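You operate a simulated robot arm through the tools that you are given. There is no shell and no other tool.

You run a simulated robot arm. Do the job below in one go: nothing can be reset, and whatever is moved stays where it is left.

## Task
Load the long jig as the bed's job card says, block and spacer, clamp it and push the slide in.
Fine: block from the yellow frame; red lever at its stop; the jig stays locked.

Only the result counts: the job must be done as asked and must still hold three seconds after the hand-in. Knocking over, shifting, dropping, spilling or breaking anything else fails it.

## Robot
A 7-joint arm with a two-finger parallel gripper, fixed in place. Base frame: the origin is at the foot of the arm, x ahead of it, y to its left, z up; the work surface is at about z = 0.85. Readings come in m, rad, newtons and seconds.
Its first joint turns from -2.897 to 2.897 rad. Payload 4.4 kg.
Tool frame: the origin (TCP) lies between the finger pads and is the grasp point; the fingertips stand 0.023 m ahead of it; z points along the fingers, y is the line along which they close. The gripper opens to 0.094 m. The fingers are 0.038 m wide and 0.01 m thick; the gripper's body (0.054 by 0.096 m) begins 0.039 m behind the TCP.
Orientation is that of the tool frame in the base frame, as [roll, pitch, yaw] about the fixed x, y, z axes, in that order (R = Rz(yaw) Ry(pitch) Rx(roll)). With the fingers straight down and closing along the base's y, the tool's x points along the base's -x, its y along +y and its z along -z.

## Interface
- The arm moves only by the tool move_arm. Its argument "commands" is one flat list of numbers, 7 for each row, row after row: the shift along the base's x, y, z in m, then the turn, a rotation vector about the base's x, y, z in rad, then the gripper command, from -1 (shut) to 1 (fully open), values between in proportion. In form: [tx, ty, tz, ax, ay, az, grip, tx, ty, tz, ax, ay, az, grip, ...]. A call has 1 to 20 rows; each row shifts and turns the commanded pose from where the row before left it. A row lasts 0.2 s, in which the tool goes at most 0.05 m and 0.15 rad; a call with a longer step from one row to the next is refused whole, and so is a gripper value outside its range. A pose out of reach is approached as far as the arm can. The call stops where the force on the tool passes 90 N (or 10 N more than at its start, if that is more) or the arm is blocked; 0.2 s more then pass. The fingers move at their own pace (about 0.072 m/s each) and stop on an object; they squeeze with about 45 N. The grip force told is the motor's: it shows also when the fingers shut on nothing. Time passes only in rows, and 0.2 s behind the last, so rows that do not move let the fingers close. It gives the time, the measured TCP pose, the force on the tool (base axes), the opening and the grip force at its end, in the units of the frame above (readings bear some noise), with the torque about the TCP (base axes, N m) and any sound that the robot's microphone picked up.
- Cameras (640 x 400 px; columns grow to the right, rows downward): "scene" is fixed at [0.4002, -0.5004, 1.4206]; the picture's right is [0.83, -0.55, 0.00], its down [-0.28, -0.42, -0.86] and it looks along [0.48, 0.72, -0.51] (base axes); focal length 364 px, centre (320, 200). "wrist" rides on the gripper at [0.086, 0.016, -0.074] in the tool frame; the picture's right is [-0.18, 0.98, 0.00], its down [-0.58, -0.11, -0.81] and it looks along [-0.79, -0.15, 0.59] (tool axes); focal length 243 px, centre (320, 200). There is no depth. A picture from a camera that has moved, and an enlarged one, comes with that camera's place and axes in the base frame and with its lens.
- get_image(camera): a new picture of that camera. The clock stands still meanwhile.
- close_up(camera, box): a new picture of the part [left, top, right, bottom] of that camera's present view, enlarged. The clock stands still meanwhile.
- finish_job(): hands the job in; it is judged then, once.

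Places have to be worked out from the pictures, the camera data and where the tool is seen. Open the gripper and draw the arm clear of the work before you hand the job in, unless the task says otherwise.

The tools are called as name(argument=value, ...) on one line, values as JSON. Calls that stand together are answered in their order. move_arm: Moves the arm, as the interface text tells. Its arguments: {"type":"object","properties":{"commands":{"type":"array"}},"required":["commands"]} The other tools are called the same way: get_image (camera) takes a picture; close_up (camera, box) takes an enlarged picture of a part of a camera's view; finish_job () hands the job in.

At the start:

```text
time: 0.0
tool_pos: [0.7063, 0.2398, 1.1304]
ee_rot: [-3.141, 0.0, 3.141]
force: [-0.1, -0.8, -0.3]
torque: [-0.04, 0.0, -0.02]
finger_gap: 0.094
gripper_force: 0.0
```

scene: 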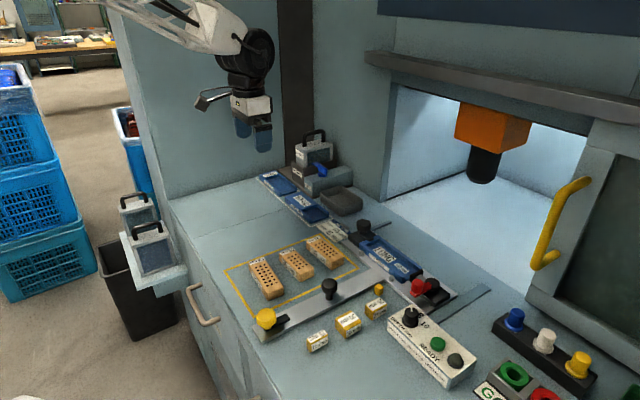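
wrist: 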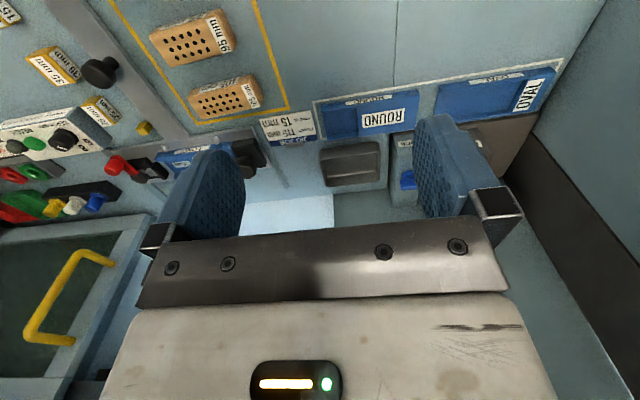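

I start by looking closely at the scene to read the job card and find the parts.

close_up(camera="scene", box=[220, 220, 380, 320])

close_up(camera="scene", box=[340, 210, 500, 310])

close_up(camera="scene", box=[250, 130, 410, 230])

close_up(camera="scene", box=[250, 280, 410, 380])

close_up(camera="scene", box=[380, 280, 620, 400])

close_up(camera="wrist", box=[0, 0, 320, 200])

close_up(camera="wrist", box=[240, 60, 560, 220])

```text
4.00 times, centred on (300, 270) of scene
camera zoom: at [0.4002, -0.5004, 1.4206], right [0.83, -0.55, 0.0], down [-0.28, -0.42, -0.86], along [0.48, 0.72, -0.51], focal length 1457 px, centre (400, -80)
```

zoom: 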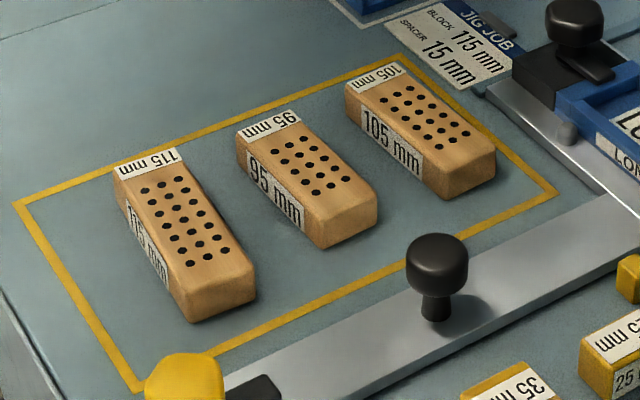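

```text
4.00 times, centred on (420, 260) of scene
camera zoom: at [0.4002, -0.5004, 1.4206], right [0.83, -0.55, 0.0], down [-0.28, -0.42, -0.86], along [0.48, 0.72, -0.51], focal length 1457 px, centre (-80, -40)
```

zoom: 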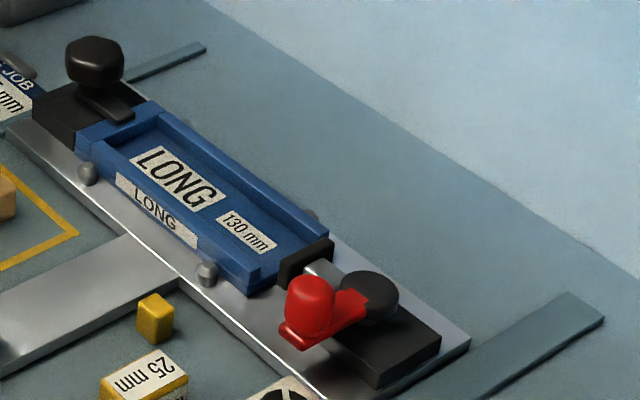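

```text
4.00 times, centred on (330, 180) of scene
camera zoom: at [0.4002, -0.5004, 1.4206], right [0.83, -0.55, 0.0], down [-0.28, -0.42, -0.86], along [0.48, 0.72, -0.51], focal length 1457 px, centre (280, 280)
```

zoom: 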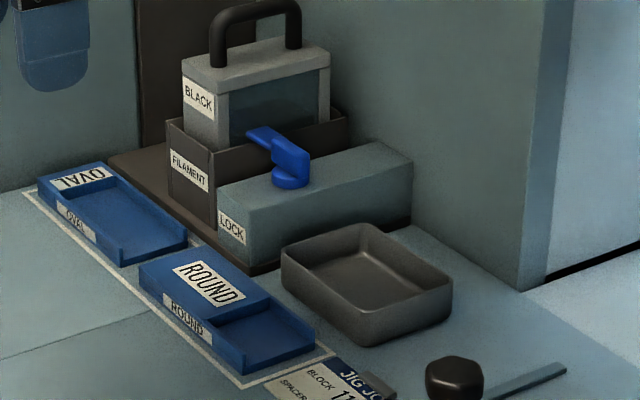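

```text
4.00 times, centred on (330, 330) of scene
camera zoom: at [0.4002, -0.5004, 1.4206], right [0.83, -0.55, 0.0], down [-0.28, -0.42, -0.86], along [0.48, 0.72, -0.51], focal length 1457 px, centre (280, -320)
```

zoom: 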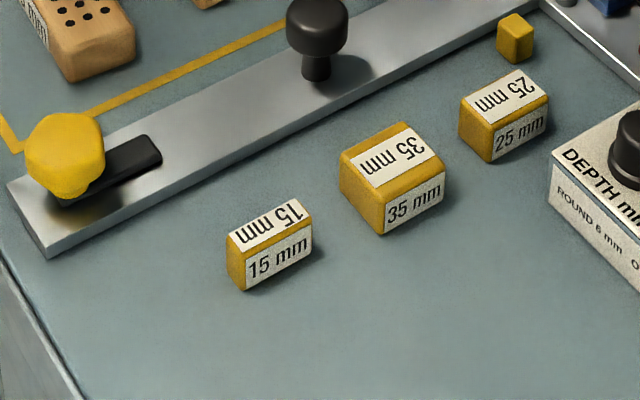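

```text
2.67 times, centred on (500, 340) of scene
camera zoom: at [0.4002, -0.5004, 1.4206], right [0.83, -0.55, 0.0], down [-0.28, -0.42, -0.86], along [0.48, 0.72, -0.51], focal length 971 px, centre (-160, -173)
```

zoom: 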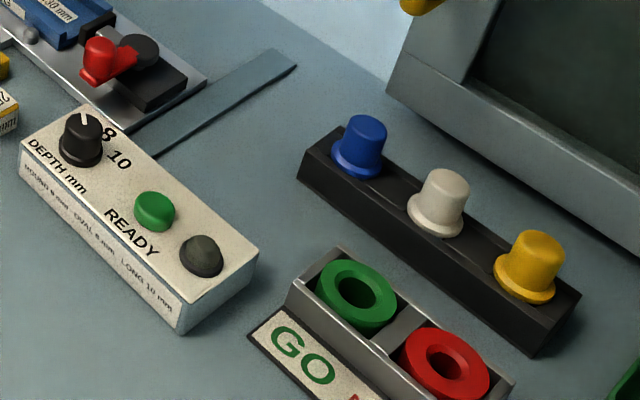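

```text
2.00 times, centred on (160, 100) of wrist
camera zoom: at [0.6201, 0.2553, 1.2045], right [0.18, 0.98, 0.0], down [0.58, -0.11, 0.81], along [0.79, -0.15, -0.59], focal length 485 px, centre (640, 400)
```

zoom: 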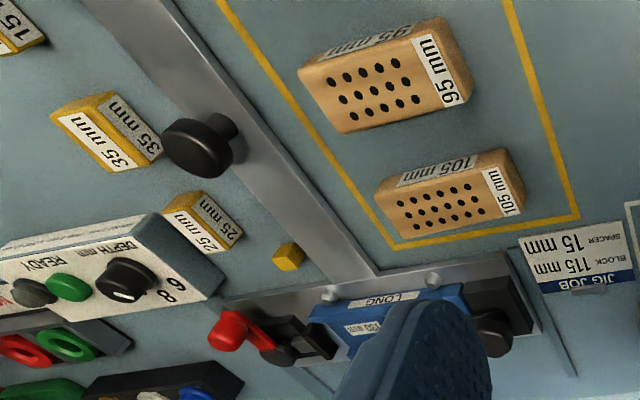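

```text
2.00 times, centred on (400, 140) of wrist
camera zoom: at [0.6201, 0.2553, 1.2045], right [0.18, 0.98, 0.0], down [0.58, -0.11, 0.81], along [0.79, -0.15, -0.59], focal length 485 px, centre (160, 320)
```

zoom: 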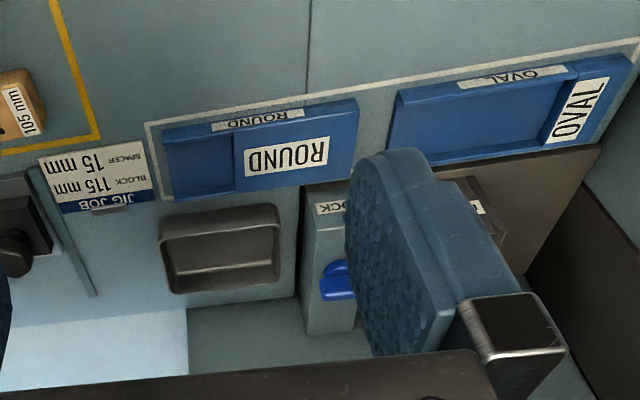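

Job card: BLOCK 115 mm, SPACER 15 mm, for the LONG jig already on the slide. I judge the jig around x≈0.91, y from +0.04 to −0.13, the 115 block at about (0.63, 0.065), the slide arm along y≈−0.065. I move the tool back and toward −y so the wrist camera looks at the jig.

move_arm(commands=[-0.015, -0.045, 0, 0, 0, 0, 1, -0.015, -0.045, 0, 0, 0, 0, 1, -0.015, -0.045, 0, 0, 0, 0, 1, -0.015, -0.045, 0, 0, 0, 0, 1, -0.015, -0.045, 0, 0, 0, 0, 1, -0.015, -0.025, 0, 0, 0, 0, 1, 0, 0, 0, 0, 0, 0, 1])

get_image(camera="wrist")

get_image(camera="scene")

```text
time: 1.6
tool_pos: [0.6162, -0.0109, 1.13]
ee_rot: [-3.141, -0.001, 3.14]
force: [0.1, 0.4, 0.0]
torque: [0.0, 0.0, 0.0]
finger_gap: 0.0942
gripper_force: 0.0
```

```text
taken
camera wrist: at [0.5306, 0.0054, 1.2042], right [0.18, 0.98, 0.0], down [0.58, -0.11, 0.81], along [0.79, -0.15, -0.59], focal length 243 px, centre (320, 200)
```

wrist: 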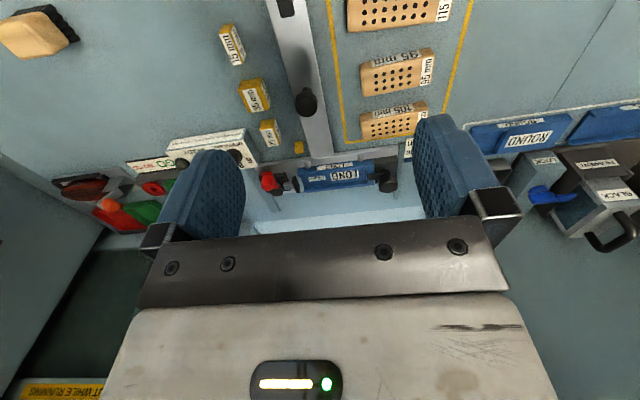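

```text
taken
```

scene: 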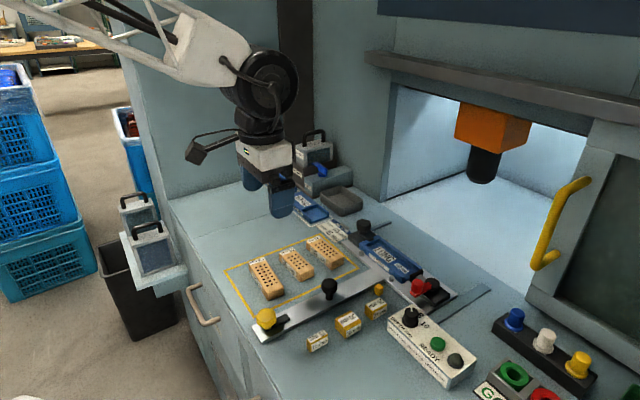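

The jig shows between the fingers at distance; I enlarge those regions.

close_up(camera="wrist", box=[240, 140, 420, 220])

close_up(camera="wrist", box=[200, 0, 460, 160])

close_up(camera="scene", box=[345, 210, 465, 310])

```text
3.56 times, centred on (330, 180) of wrist
camera zoom: at [0.5306, 0.0054, 1.2042], right [0.18, 0.98, 0.0], down [0.58, -0.11, 0.81], along [0.79, -0.15, -0.59], focal length 863 px, centre (284, 271)
```

zoom: 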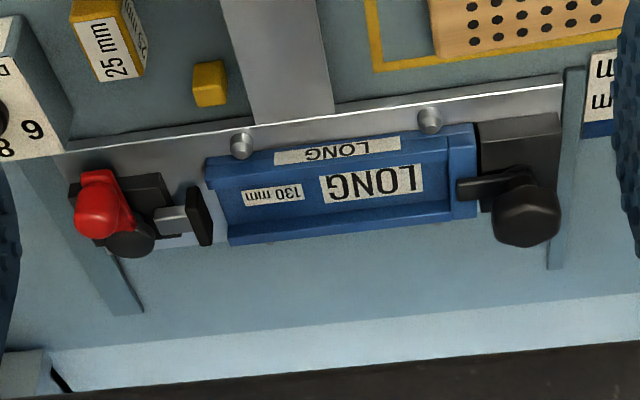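

```text
2.46 times, centred on (330, 80) of wrist
camera zoom: at [0.5306, 0.0054, 1.2042], right [0.18, 0.98, 0.0], down [0.58, -0.11, 0.81], along [0.79, -0.15, -0.59], focal length 597 px, centre (295, 495)
```

zoom: 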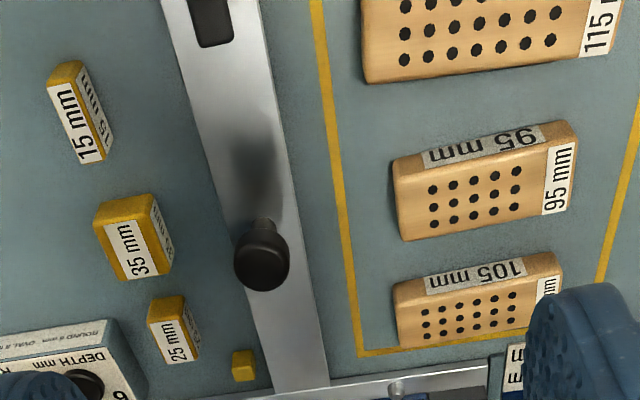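

```text
4.00 times, centred on (405, 260) of scene
camera zoom: at [0.4002, -0.5004, 1.4206], right [0.83, -0.55, 0.0], down [-0.28, -0.42, -0.86], along [0.48, 0.72, -0.51], focal length 1457 px, centre (-20, -40)
```

zoom: 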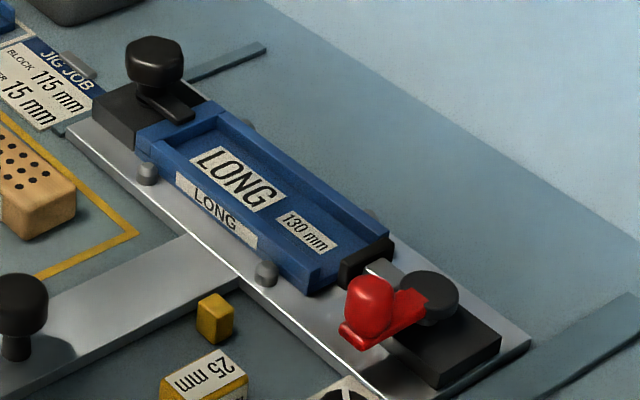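

The clamp pad sits at the open −y end of the jig, pivot near (0.90, −0.166), red knob near (0.86, −0.161). I move lower and back to survey the slide arm, yellow knob, spacers and the block from above.

move_arm(commands=[-0.03, -0.02, -0.03, 0, 0, 0, 1, -0.03, -0.02, -0.03, 0, 0, 0, 1, -0.03, -0.02, -0.02, 0, 0, 0, 1, -0.02, 0, 0, 0, 0, 0, 1, 0, 0, 0, 0, 0, 0, 1])

get_image(camera="wrist")

close_up(camera="wrist", box=[160, 0, 320, 100])

close_up(camera="wrist", box=[320, 0, 480, 100])

```text
time: 2.8
tool_pos: [0.5069, -0.0718, 1.051]
ee_rot: [-3.141, -0.001, -3.141]
force: [0.5, 0.3, -0.4]
torque: [0.02, -0.04, -0.01]
finger_gap: 0.0941
gripper_force: 0.0
```

```text
taken
camera wrist: at [0.4204, -0.0549, 1.1246], right [0.18, 0.98, 0.0], down [0.58, -0.11, 0.81], along [0.79, -0.15, -0.59], focal length 243 px, centre (320, 200)
```

wrist: 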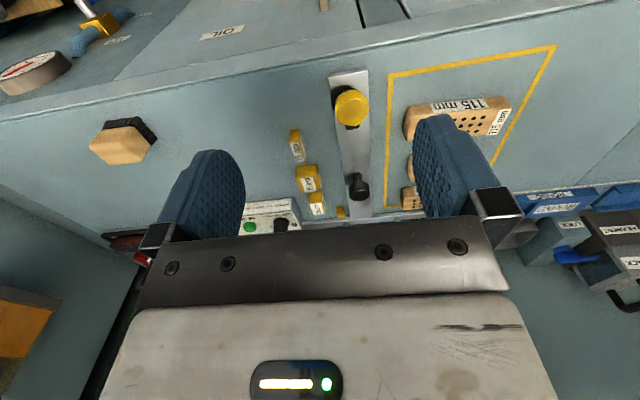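

```text
4.00 times, centred on (240, 50) of wrist
camera zoom: at [0.4204, -0.0549, 1.1246], right [0.18, 0.98, 0.0], down [0.58, -0.11, 0.81], along [0.79, -0.15, -0.59], focal length 970 px, centre (640, 800)
```

zoom: 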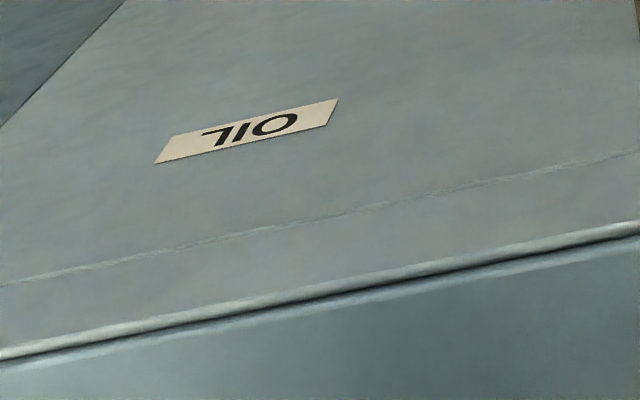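

```text
4.00 times, centred on (400, 50) of wrist
camera zoom: at [0.4204, -0.0549, 1.1246], right [0.18, 0.98, 0.0], down [0.58, -0.11, 0.81], along [0.79, -0.15, -0.59], focal length 970 px, centre (0, 800)
```

zoom: 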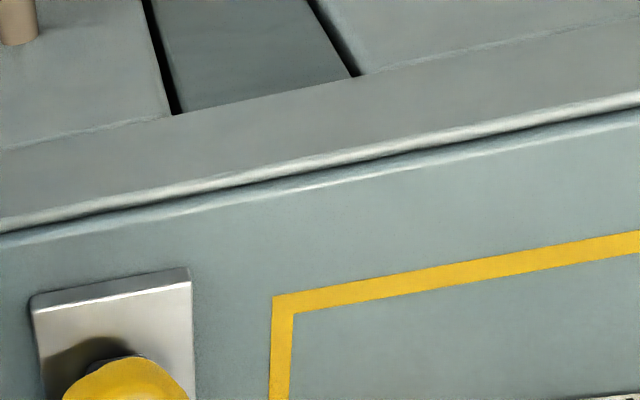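

The view covers the slide arm and spacers; I enlarge these.

close_up(camera="wrist", box=[270, 60, 430, 160])

close_up(camera="wrist", box=[250, 120, 410, 220])

close_up(camera="wrist", box=[380, 40, 540, 140])

close_up(camera="wrist", box=[70, 80, 230, 180])

```text
4.00 times, centred on (350, 110) of wrist
camera zoom: at [0.4204, -0.0549, 1.1246], right [0.18, 0.98, 0.0], down [0.58, -0.11, 0.81], along [0.79, -0.15, -0.59], focal length 970 px, centre (200, 560)
```

zoom: 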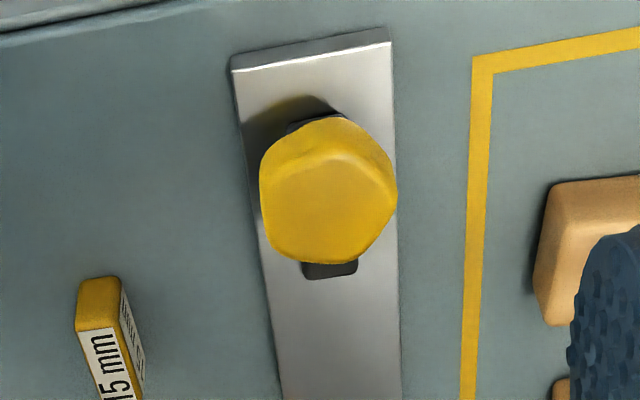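

```text
4.00 times, centred on (330, 170) of wrist
camera zoom: at [0.4204, -0.0549, 1.1246], right [0.18, 0.98, 0.0], down [0.58, -0.11, 0.81], along [0.79, -0.15, -0.59], focal length 970 px, centre (280, 320)
```

zoom: 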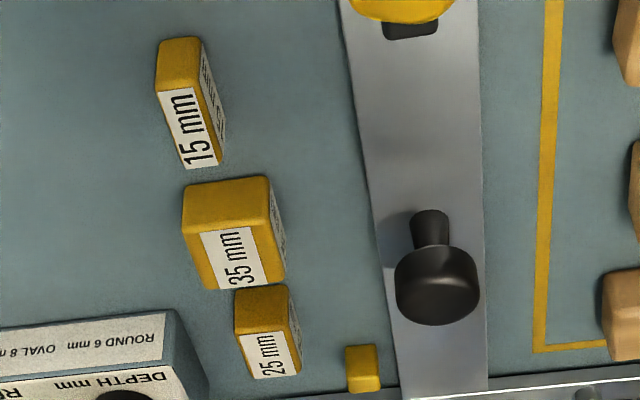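

```text
4.00 times, centred on (460, 90) of wrist
camera zoom: at [0.4204, -0.0549, 1.1246], right [0.18, 0.98, 0.0], down [0.58, -0.11, 0.81], along [0.79, -0.15, -0.59], focal length 970 px, centre (-240, 640)
```

zoom: 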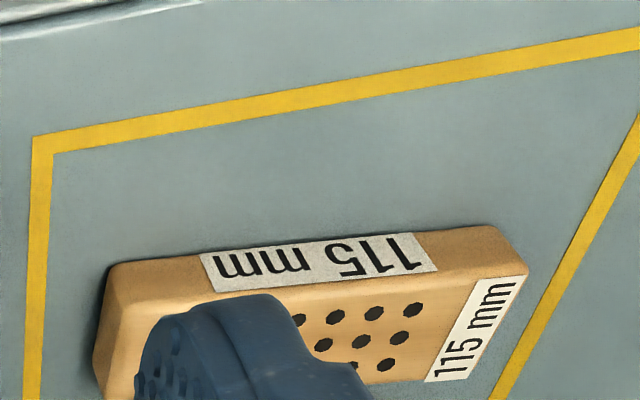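

```text
4.00 times, centred on (150, 130) of wrist
camera zoom: at [0.4204, -0.0549, 1.1246], right [0.18, 0.98, 0.0], down [0.58, -0.11, 0.81], along [0.79, -0.15, -0.59], focal length 970 px, centre (1000, 480)
```

zoom: 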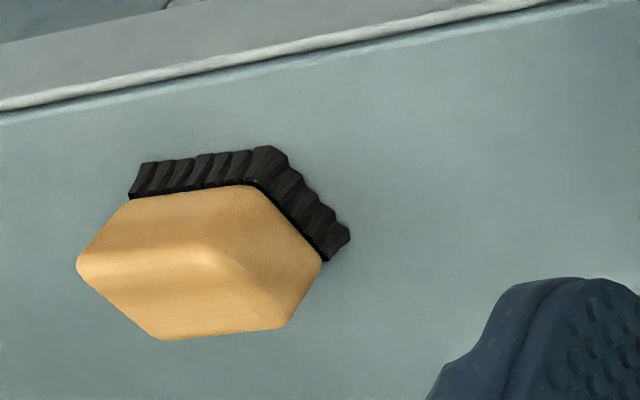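

I look harder at the yellow knob, the small yellow cube and the clamp in the scene camera.

close_up(camera="scene", box=[245, 295, 309, 335])

close_up(camera="scene", box=[355, 265, 419, 305])

close_up(camera="scene", box=[395, 258, 475, 308])

close_up(camera="scene", box=[340, 210, 420, 260])

close_up(camera="scene", box=[300, 320, 348, 350])

```text
10.00 times, centred on (277, 315) of scene
camera zoom: at [0.4002, -0.5004, 1.4206], right [0.83, -0.55, 0.0], down [-0.28, -0.42, -0.86], along [0.48, 0.72, -0.51], focal length 3642 px, centre (750, -950)
```

zoom: 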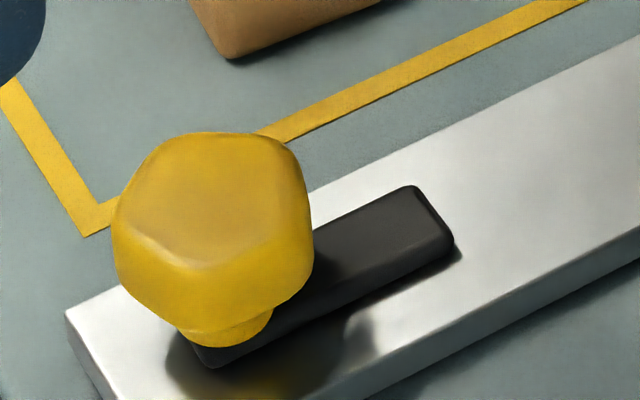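

```text
10.00 times, centred on (387, 285) of scene
camera zoom: at [0.4002, -0.5004, 1.4206], right [0.83, -0.55, 0.0], down [-0.28, -0.42, -0.86], along [0.48, 0.72, -0.51], focal length 3642 px, centre (-350, -650)
```

zoom: 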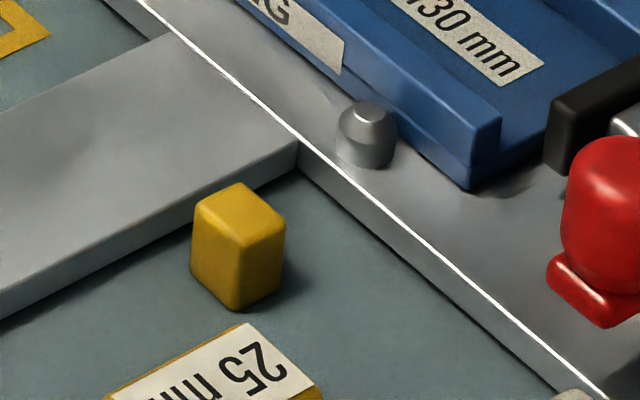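

```text
8.00 times, centred on (435, 283) of scene
camera zoom: at [0.4002, -0.5004, 1.4206], right [0.83, -0.55, 0.0], down [-0.28, -0.42, -0.86], along [0.48, 0.72, -0.51], focal length 2913 px, centre (-600, -464)
```

zoom: 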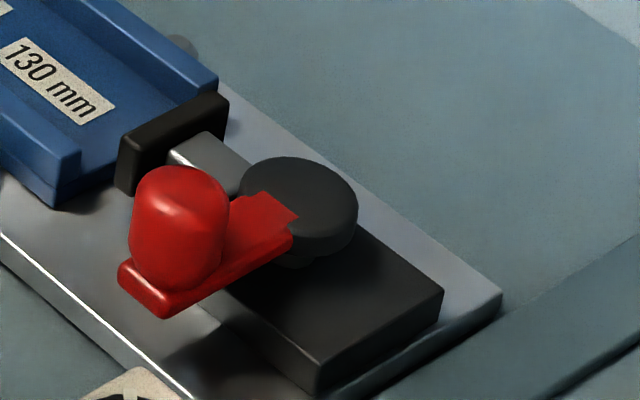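

```text
8.00 times, centred on (380, 235) of scene
camera zoom: at [0.4002, -0.5004, 1.4206], right [0.83, -0.55, 0.0], down [-0.28, -0.42, -0.86], along [0.48, 0.72, -0.51], focal length 2913 px, centre (-160, -80)
```

zoom: 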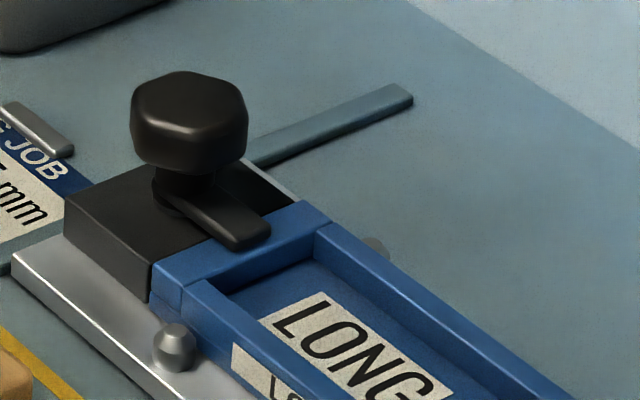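

```text
13.33 times, centred on (324, 335) of scene
camera zoom: at [0.4002, -0.5004, 1.4206], right [0.83, -0.55, 0.0], down [-0.28, -0.42, -0.86], along [0.48, 0.72, -0.51], focal length 4855 px, centre (267, -1600)
```

zoom: 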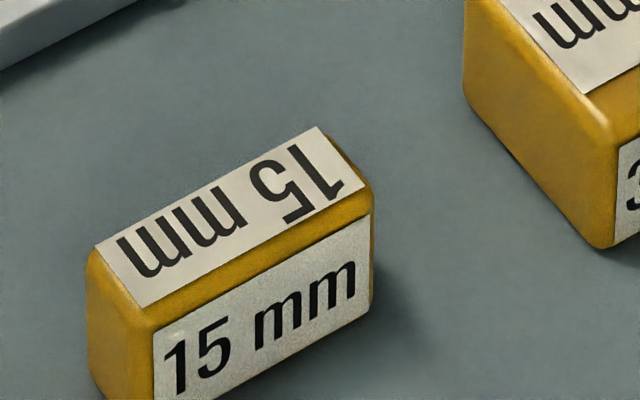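

The yellow knob is a lever lying on the slide arm with a little yellow post by the arm; the red lever points to −x now. I move over the jig for a near-vertical view of pocket, clamp and lock.

move_arm(commands=[0.048, 0.004, 0, 0, 0, 0, 1, 0.048, 0.004, 0, 0, 0, 0, 1, 0.048, 0.004, 0, 0, 0, 0, 1, 0.048, 0.004, 0, 0, 0, 0, 1, 0.048, 0.004, 0, 0, 0, 0, 1, 0.048, 0.004, 0, 0, 0, 0, 1, 0.045, 0.0, 0, 0, 0, 0, 1, 0, 0, 0, 0, 0, 0, 1])

get_image(camera="wrist")

close_up(camera="wrist", box=[230, 20, 390, 120])

close_up(camera="wrist", box=[320, 60, 480, 160])

close_up(camera="wrist", box=[160, 60, 320, 160])

```text
time: 4.6
tool_pos: [0.8396, -0.0475, 1.0501]
ee_rot: [-3.142, -0.001, 3.141]
force: [-0.2, 0.3, 0.2]
torque: [0.0, 0.0, -0.01]
finger_gap: 0.0938
gripper_force: 0.2
```

```text
taken
camera wrist: at [0.7536, -0.0298, 1.124], right [0.18, 0.98, 0.0], down [0.58, -0.11, 0.81], along [0.79, -0.15, -0.59], focal length 243 px, centre (320, 200)
```

wrist: 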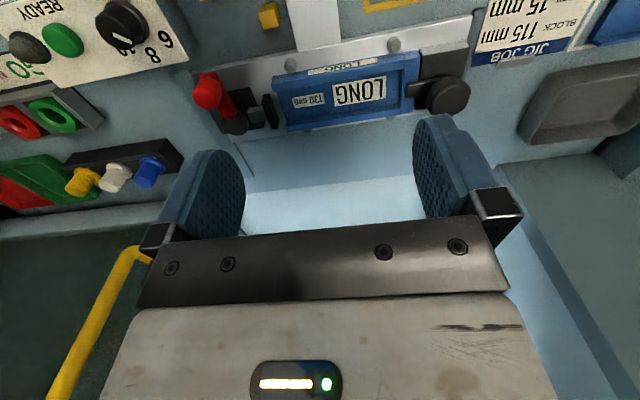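

```text
4.00 times, centred on (310, 70) of wrist
camera zoom: at [0.7536, -0.0298, 1.124], right [0.18, 0.98, 0.0], down [0.58, -0.11, 0.81], along [0.79, -0.15, -0.59], focal length 970 px, centre (360, 720)
```

zoom: 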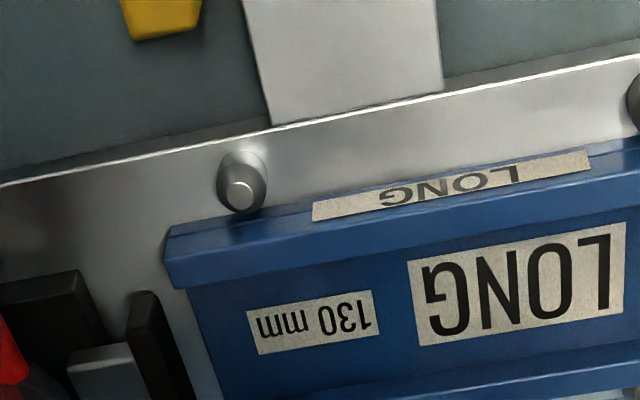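

```text
4.00 times, centred on (400, 110) of wrist
camera zoom: at [0.7536, -0.0298, 1.124], right [0.18, 0.98, 0.0], down [0.58, -0.11, 0.81], along [0.79, -0.15, -0.59], focal length 970 px, centre (0, 560)
```

zoom: 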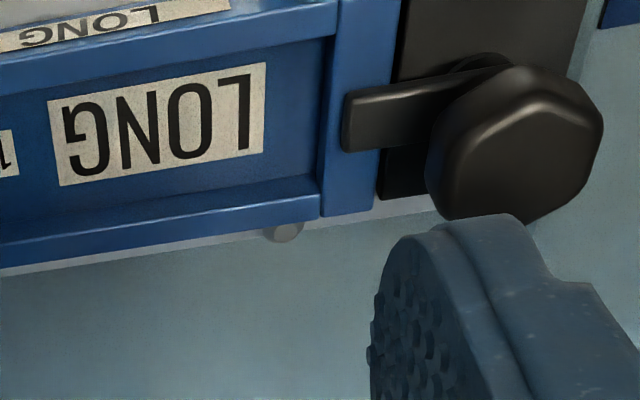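

```text
4.00 times, centred on (240, 110) of wrist
camera zoom: at [0.7536, -0.0298, 1.124], right [0.18, 0.98, 0.0], down [0.58, -0.11, 0.81], along [0.79, -0.15, -0.59], focal length 970 px, centre (640, 560)
```

zoom: 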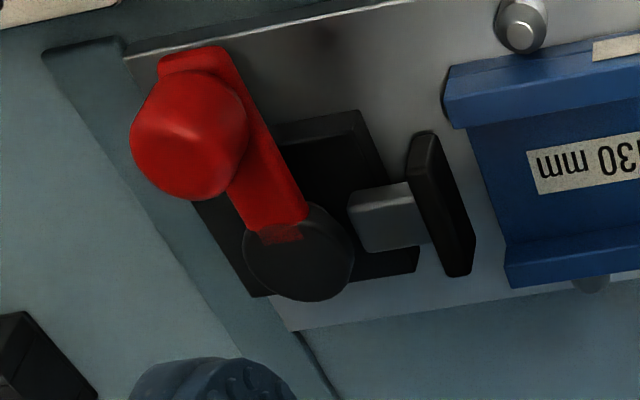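

The jig's pocket: end wall inner face at y≈0.033, near wall inner x≈0.889, far wall inner x≈0.933, wall tops z≈0.868, clamp pad face y≈−0.111, so ~144 mm open. I now go above the 115 block turning the tool +90° so the fingers close along x.

move_arm(commands=[-0.019, 0.0102, 0, 0, 0, 0.1428, 1, -0.019, 0.0102, 0, 0, 0, 0.1428, 1, -0.019, 0.0102, 0, 0, 0, 0.1428, 1, -0.019, 0.0102, 0, 0, 0, 0.1428, 1, -0.019, 0.0102, 0, 0, 0, 0.1428, 1, -0.019, 0.0102, 0, 0, 0, 0.1428, 1, -0.019, 0.0102, 0, 0, 0, 0.1428, 1, -0.019, 0.0102, 0, 0, 0, 0.1428, 1, -0.019, 0.0102, 0, 0, 0, 0.1428, 1, -0.019, 0.0102, 0, 0, 0, 0.1428, 1, -0.019, 0.0102, 0, 0, 0, 0.1428, 1, 0, 0, -0.04, 0, 0, 0, 1, 0, 0, 0, 0, 0, 0, 1])

get_image(camera="wrist")

get_image(camera="scene")

```text
time: 7.4
tool_pos: [0.6301, 0.066, 1.0107]
ee_rot: [3.141, -0.001, -1.572]
force: [-0.9, 0.1, 0.2]
torque: [0.0, 0.02, -0.02]
finger_gap: 0.0941
gripper_force: 0.1
```

```text
taken
camera wrist: at [0.6149, -0.021, 1.0844], right [-0.98, 0.18, 0.0], down [0.11, 0.58, 0.81], along [0.15, 0.79, -0.59], focal length 243 px, centre (320, 200)
```

wrist: 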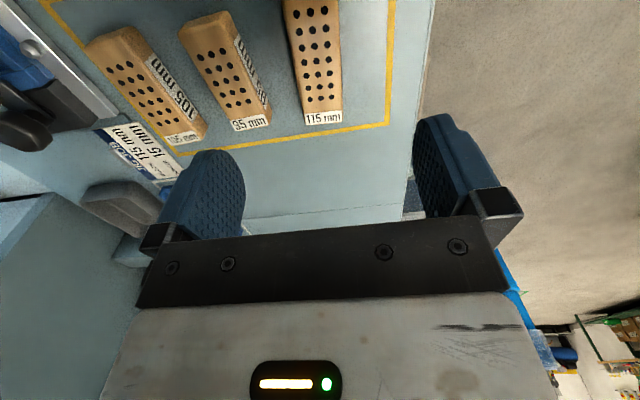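

```text
taken
```

scene: 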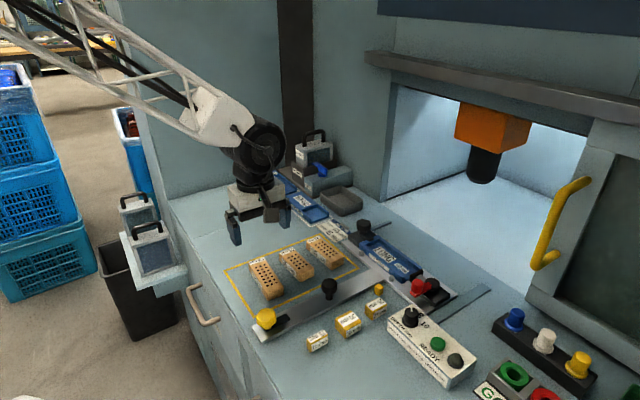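

The rotation worked. I enlarge the 115 block to measure its place and angle.

close_up(camera="wrist", box=[240, 0, 432, 120])

close_up(camera="scene", box=[235, 245, 299, 305])

```text
3.33 times, centred on (336, 60) of wrist
camera zoom: at [0.6149, -0.021, 1.0844], right [-0.98, 0.18, 0.0], down [0.11, 0.58, 0.81], along [0.15, 0.79, -0.59], focal length 809 px, centre (267, 667)
```

zoom: 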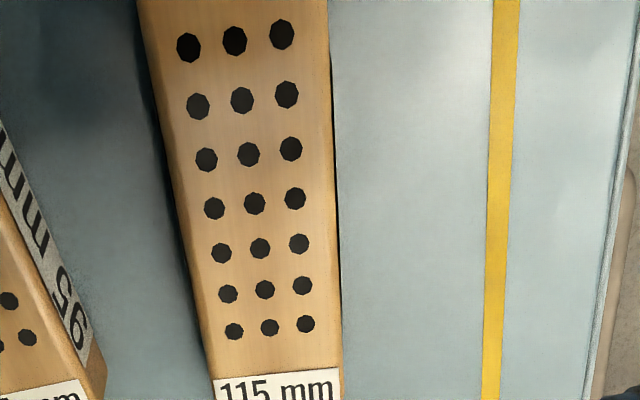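

```text
6.67 times, centred on (267, 275) of scene
camera zoom: at [0.4002, -0.5004, 1.4206], right [0.83, -0.55, 0.0], down [-0.28, -0.42, -0.86], along [0.48, 0.72, -0.51], focal length 2428 px, centre (673, -300)
```

zoom: 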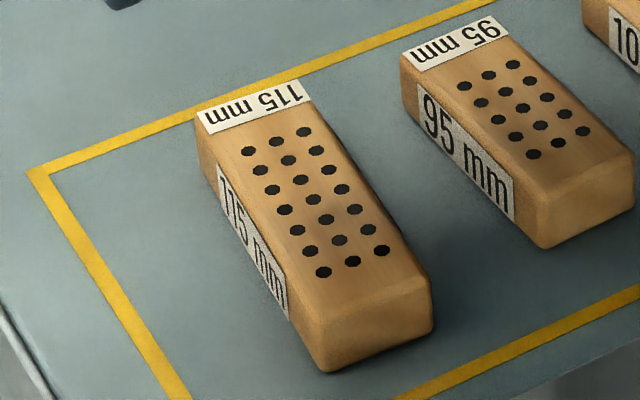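

The block's hole grid gives its axis tilted about 3.9° from y, centre near (0.634, 0.072), top z≈0.875. Before choosing the grip height I zoom the jig's open end to judge wall and pocket-floor heights.

close_up(camera="scene", box=[392, 264, 424, 284])

close_up(camera="scene", box=[356, 232, 404, 262])

close_up(camera="scene", box=[250, 280, 300, 310])

```text
16.00 times, centred on (408, 274) of scene
camera zoom: at [0.4002, -0.5004, 1.4206], right [0.83, -0.55, 0.0], down [-0.28, -0.42, -0.86], along [0.48, 0.72, -0.51], focal length 5826 px, centre (-1088, -984)
```

zoom: 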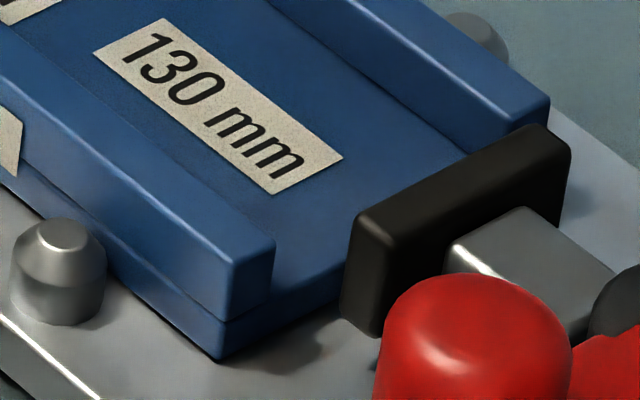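

```text
13.33 times, centred on (380, 247) of scene
camera zoom: at [0.4002, -0.5004, 1.4206], right [0.83, -0.55, 0.0], down [-0.28, -0.42, -0.86], along [0.48, 0.72, -0.51], focal length 4855 px, centre (-480, -427)
```

zoom: 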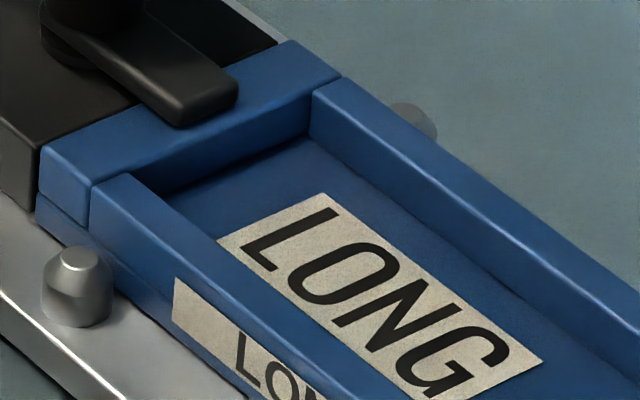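

```text
12.80 times, centred on (275, 295) of scene
camera zoom: at [0.4002, -0.5004, 1.4206], right [0.83, -0.55, 0.0], down [-0.28, -0.42, -0.86], along [0.48, 0.72, -0.51], focal length 4661 px, centre (896, -1016)
```

zoom: 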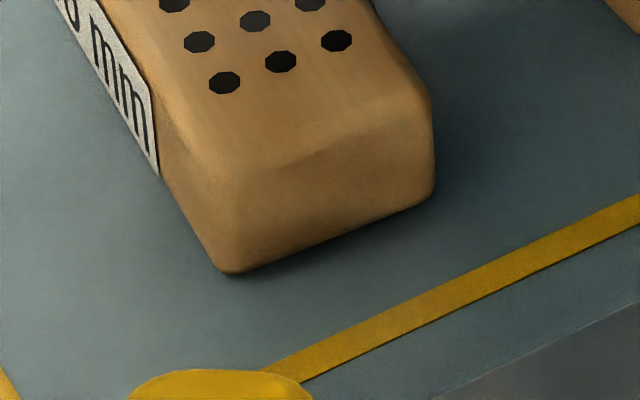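

Jig base ≈7 mm plus 10 mm walls on an 8 mm slide plate: floor z≈0.865, wall tops z≈0.875, so the block should stand ~15 mm proud. I align to the block (−3.9°), narrow the fingers to ~61 mm and go down to z≈0.92 for a check.

move_arm(commands=[0.0044, 0.0055, 0, 0, 0, -0.068, 0.3, 0, 0, -0.03, 0, 0, 0, 0.3, 0, 0, -0.03, 0, 0, 0, 0.3, 0, 0, -0.02, 0, 0, 0, 0.3, 0, 0, 0, 0, 0, 0, 0.3])

get_image(camera="wrist")

close_up(camera="scene", box=[215, 210, 343, 290])

```text
time: 8.6
tool_pos: [0.6347, 0.0689, 0.9326]
ee_rot: [3.141, -0.003, -1.642]
force: [0.1, -0.5, 1.3]
torque: [-0.01, 0.0, 0.02]
finger_gap: 0.0614
gripper_force: 0.1
```

```text
taken
camera wrist: at [0.6125, -0.0147, 1.0048], right [-0.97, 0.25, 0.0], down [0.15, 0.57, 0.81], along [0.2, 0.78, -0.59], focal length 243 px, centre (320, 200)
```

wrist: 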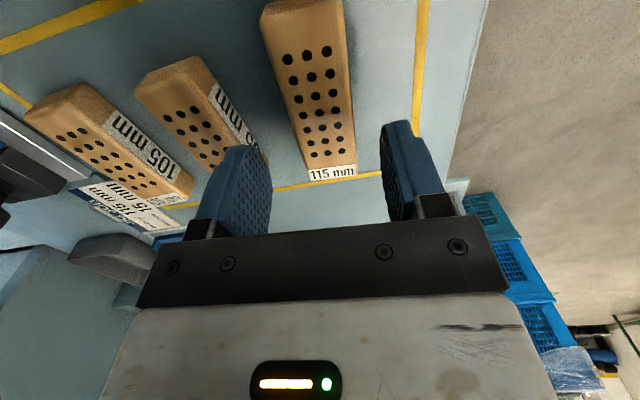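

```text
5.00 times, centred on (279, 250) of scene
camera zoom: at [0.4002, -0.5004, 1.4206], right [0.83, -0.55, 0.0], down [-0.28, -0.42, -0.86], along [0.48, 0.72, -0.51], focal length 1821 px, centre (525, -50)
```

zoom: 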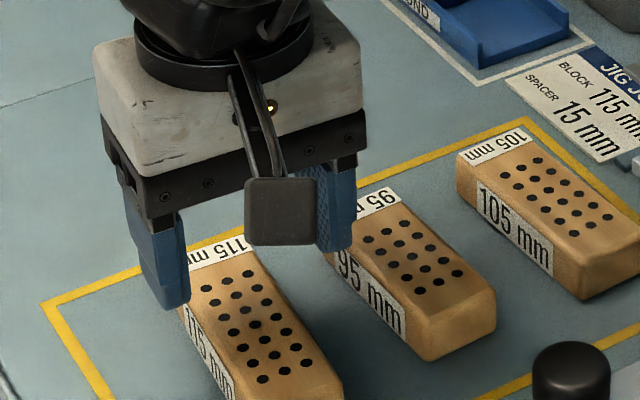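

Block column and finger axis line up in the wrist view, and the +x finger clears the 95 block. I descend to z≈0.886 and close.

move_arm(commands=[0, 0, -0.02, 0, 0, 0, 0.3, 0, 0, -0.015, 0, 0, 0, 0.3, 0, 0, -0.0099, 0, 0, 0, 0.3, 0, 0, 0, 0, 0, 0, 0.3, 0, 0, 0, 0, 0, 0, 0.3])

close_up(camera="scene", box=[215, 230, 343, 310])

get_image(camera="wrist")

```text
time: 9.8
tool_pos: [0.6347, 0.0705, 0.8864]
ee_rot: [3.141, 0.0, -1.641]
force: [0.9, 0.1, -0.1]
torque: [0.0, 0.0, -0.02]
finger_gap: 0.0612
gripper_force: 0.1
```

```text
5.00 times, centred on (279, 270) of scene
camera zoom: at [0.4002, -0.5004, 1.4206], right [0.83, -0.55, 0.0], down [-0.28, -0.42, -0.86], along [0.48, 0.72, -0.51], focal length 1821 px, centre (525, -150)
```

zoom: 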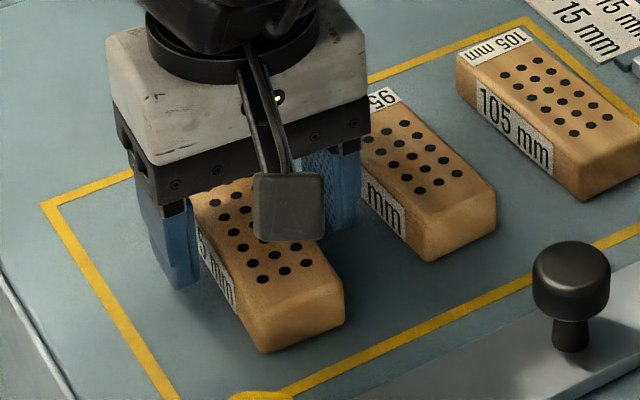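

```text
taken
camera wrist: at [0.6126, -0.0143, 0.9602], right [-0.97, 0.25, 0.0], down [0.15, 0.57, 0.81], along [0.2, 0.78, -0.59], focal length 243 px, centre (320, 200)
```

wrist: 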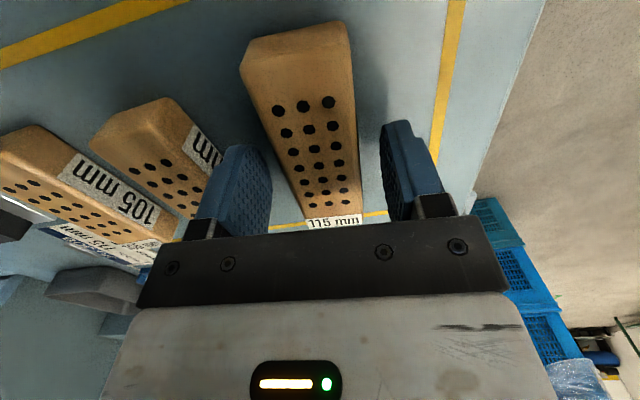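

The fingers straddle the block near its middle, clear of the 95 block. Closing now.

move_arm(commands=[0, 0, 0, 0, 0, 0, -1, 0, 0, 0, 0, 0, 0, -1, 0, 0, 0, 0, 0, 0, -1, 0, 0, 0, 0, 0, 0, -1])

get_image(camera="wrist")

```text
time: 10.8
tool_pos: [0.634, 0.0697, 0.886]
ee_rot: [3.141, -0.001, -1.64]
force: [0.7, 0.0, -0.2]
torque: [-0.09, 0.03, -0.02]
finger_gap: 0.039
gripper_force: 44.9
```

```text
taken
camera wrist: at [0.6125, -0.0143, 0.9602], right [-0.97, 0.25, 0.0], down [0.15, 0.57, 0.81], along [0.2, 0.78, -0.59], focal length 243 px, centre (320, 200)
```

wrist: 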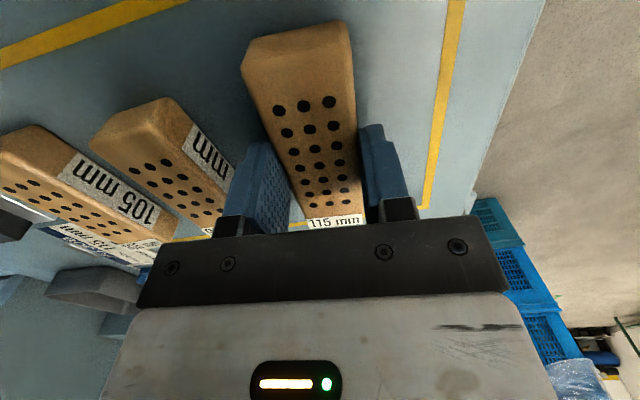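

Gripped: gap 39 mm, 45 N. I lift, then carry the block over to above the jig, turning back to line up with y.

move_arm(commands=[0, 0, 0.02, 0, 0, 0, -1, 0, 0, 0.035, 0, 0, 0, -1, 0, 0, 0.04, 0, 0, 0, -1, 0.039, -0.0145, 0, 0, 0, 0.01, -1, 0.039, -0.0145, 0, 0, 0, 0.01, -1, 0.039, -0.0145, 0, 0, 0, 0.01, -1, 0.039, -0.0145, 0, 0, 0, 0.01, -1, 0.039, -0.0145, 0, 0, 0, 0.01, -1, 0.039, -0.0145, 0, 0, 0, 0.01, -1, 0.039, -0.0145, 0, 0, 0, 0.01, -1, 0, 0, 0, 0, 0, 0, -1, 0, 0, 0, 0, 0, 0, -1])

get_image(camera="wrist")

get_image(camera="scene")

```text
time: 13.4
tool_pos: [0.9078, -0.0305, 0.9809]
ee_rot: [3.14, -0.001, -1.57]
force: [0.3, 0.5, -1.7]
torque: [-0.01, 0.0, -0.02]
finger_gap: 0.0389
gripper_force: 45.0
```

```text
taken
camera wrist: at [0.8912, -0.1178, 1.0541], right [-0.98, 0.18, 0.0], down [0.11, 0.58, 0.81], along [0.15, 0.79, -0.59], focal length 243 px, centre (320, 200)
```

wrist: 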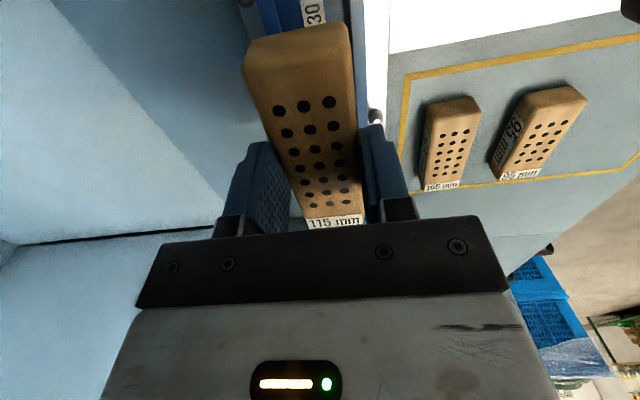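

```text
taken
```

scene: 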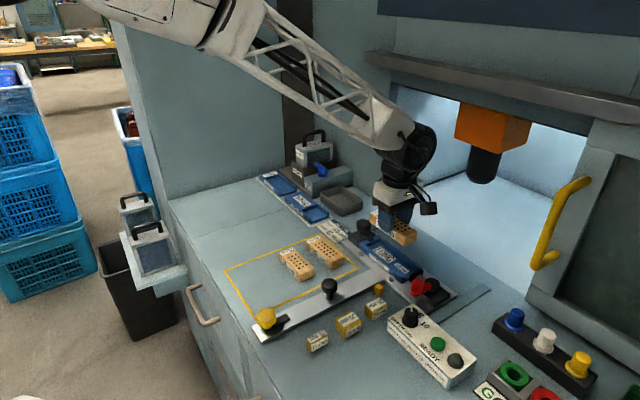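

The block is held firm above the jig. I enlarge both views to check lateral alignment with the pocket.

close_up(camera="wrist", box=[230, 0, 390, 100])

close_up(camera="scene", box=[350, 190, 450, 300])

```text
4.00 times, centred on (310, 50) of wrist
camera zoom: at [0.8912, -0.1178, 1.0541], right [-0.98, 0.18, 0.0], down [0.11, 0.58, 0.81], along [0.15, 0.79, -0.59], focal length 970 px, centre (360, 800)
```

zoom: 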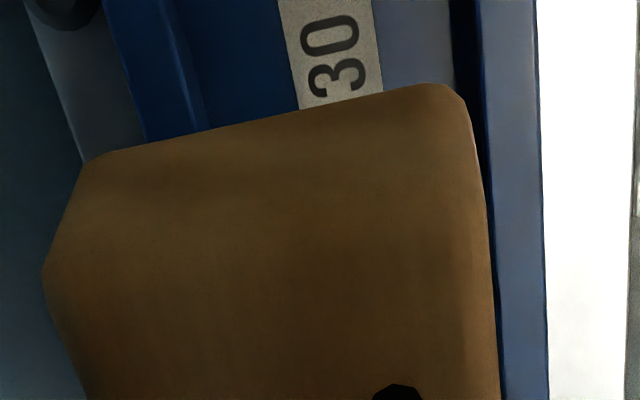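

```text
3.64 times, centred on (400, 245) of scene
camera zoom: at [0.4002, -0.5004, 1.4206], right [0.83, -0.55, 0.0], down [-0.28, -0.42, -0.86], along [0.48, 0.72, -0.51], focal length 1324 px, centre (29, 36)
```

zoom: 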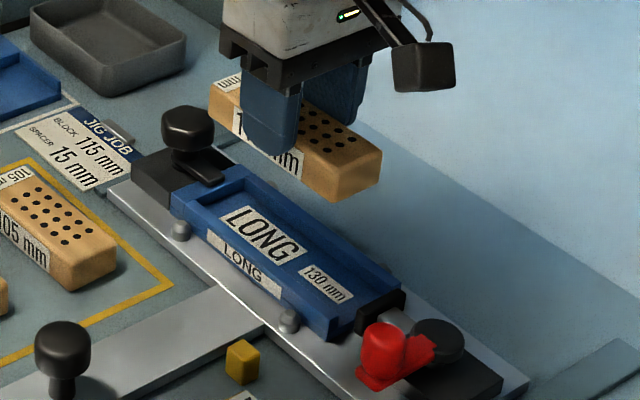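

From this view the pocket spans x≈0.884–0.929, centre ≈0.907, so the lateral error is under 1 mm. I shift slightly and lower to just above the walls for another look.

move_arm(commands=[-0.001, -0.003, -0.02, 0, 0, 0, -1, 0, 0, -0.025, 0, 0, 0, -1, 0, 0, -0.018, 0, 0, 0, -1, 0, 0, 0, 0, 0, 0, -1, 0, 0, 0, 0, 0, 0, -1])

close_up(camera="wrist", box=[230, 0, 390, 100])

close_up(camera="scene", box=[340, 205, 440, 305])

```text
time: 14.6
tool_pos: [0.9072, -0.0344, 0.9173]
ee_rot: [-3.141, -0.001, -1.571]
force: [-1.0, 0.1, -0.4]
torque: [0.03, 0.0, 0.04]
finger_gap: 0.0388
gripper_force: 45.1
```

```text
4.00 times, centred on (310, 50) of wrist
camera zoom: at [0.8903, -0.1201, 0.9911], right [-0.98, 0.18, 0.0], down [0.11, 0.58, 0.81], along [0.15, 0.79, -0.59], focal length 970 px, centre (360, 800)
```

zoom: 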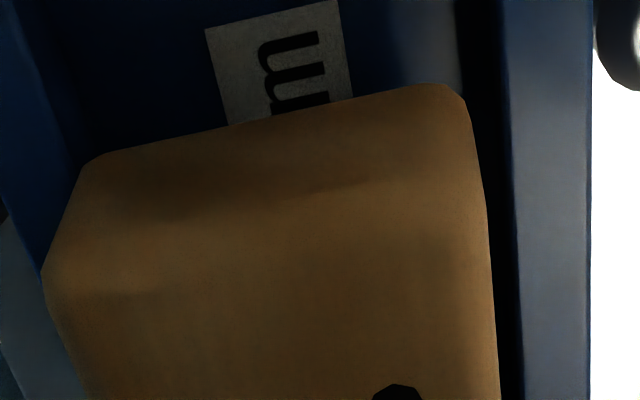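

```text
4.00 times, centred on (390, 255) of scene
camera zoom: at [0.4002, -0.5004, 1.4206], right [0.83, -0.55, 0.0], down [-0.28, -0.42, -0.86], along [0.48, 0.72, -0.51], focal length 1457 px, centre (40, -20)
```

zoom: 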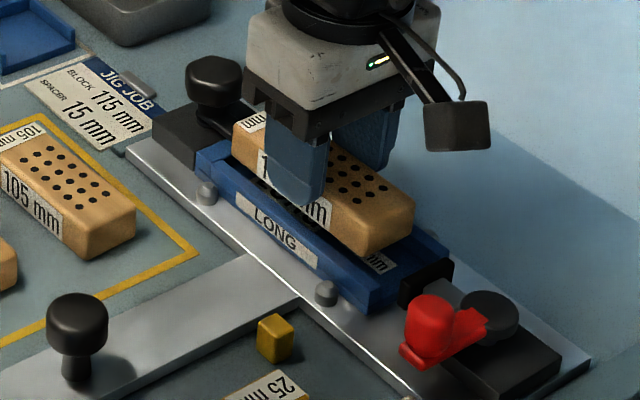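

Relative to the pocket in the same view, the block sits ~1 mm too far +x with ~2.4 mm clearance each side. I correct and lower into the pocket.

move_arm(commands=[-0.001, 0, -0.005, 0, 0, 0, -1, 0, 0, -0.005, 0, 0, 0, -1, 0, 0, -0.004, 0, 0, 0, -1, 0, 0, 0, 0, 0, 0, -1, 0, 0, 0, 0, 0, 0, -1])

close_up(camera="scene", box=[340, 205, 440, 305])

close_up(camera="wrist", box=[230, 0, 390, 100])

```text
time: 15.8
tool_pos: [0.9058, -0.0342, 0.905]
ee_rot: [-3.14, -0.002, -1.571]
force: [0.6, 0.7, 15.2]
torque: [0.11, 0.07, 0.0]
finger_gap: 0.0386
gripper_force: 44.9
```

```text
4.00 times, centred on (390, 255) of scene
camera zoom: at [0.4002, -0.5004, 1.4206], right [0.83, -0.55, 0.0], down [-0.28, -0.42, -0.86], along [0.48, 0.72, -0.51], focal length 1457 px, centre (40, -20)
```

zoom: 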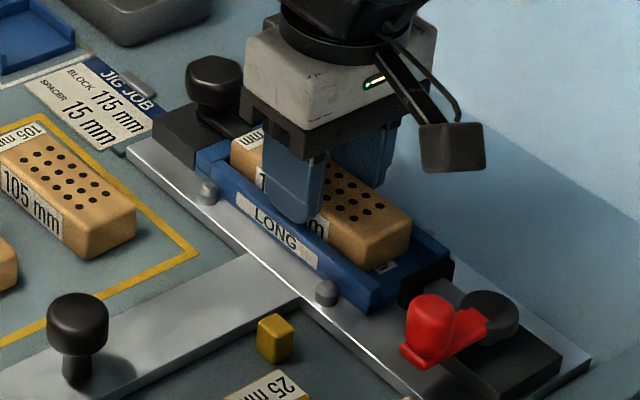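

```text
4.00 times, centred on (310, 50) of wrist
camera zoom: at [0.8897, -0.1201, 0.9786], right [-0.98, 0.18, 0.0], down [0.11, 0.58, 0.81], along [0.15, 0.79, -0.59], focal length 970 px, centre (360, 800)
```

zoom: 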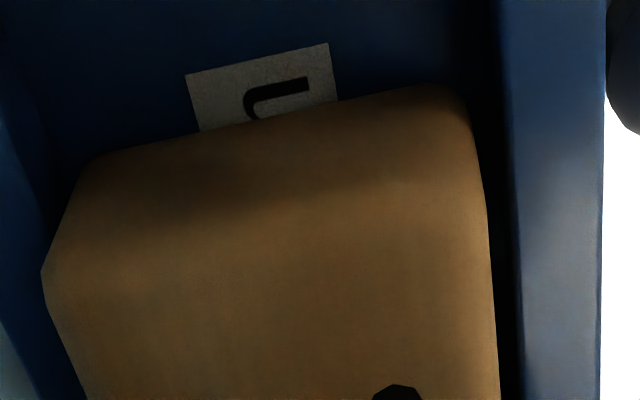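

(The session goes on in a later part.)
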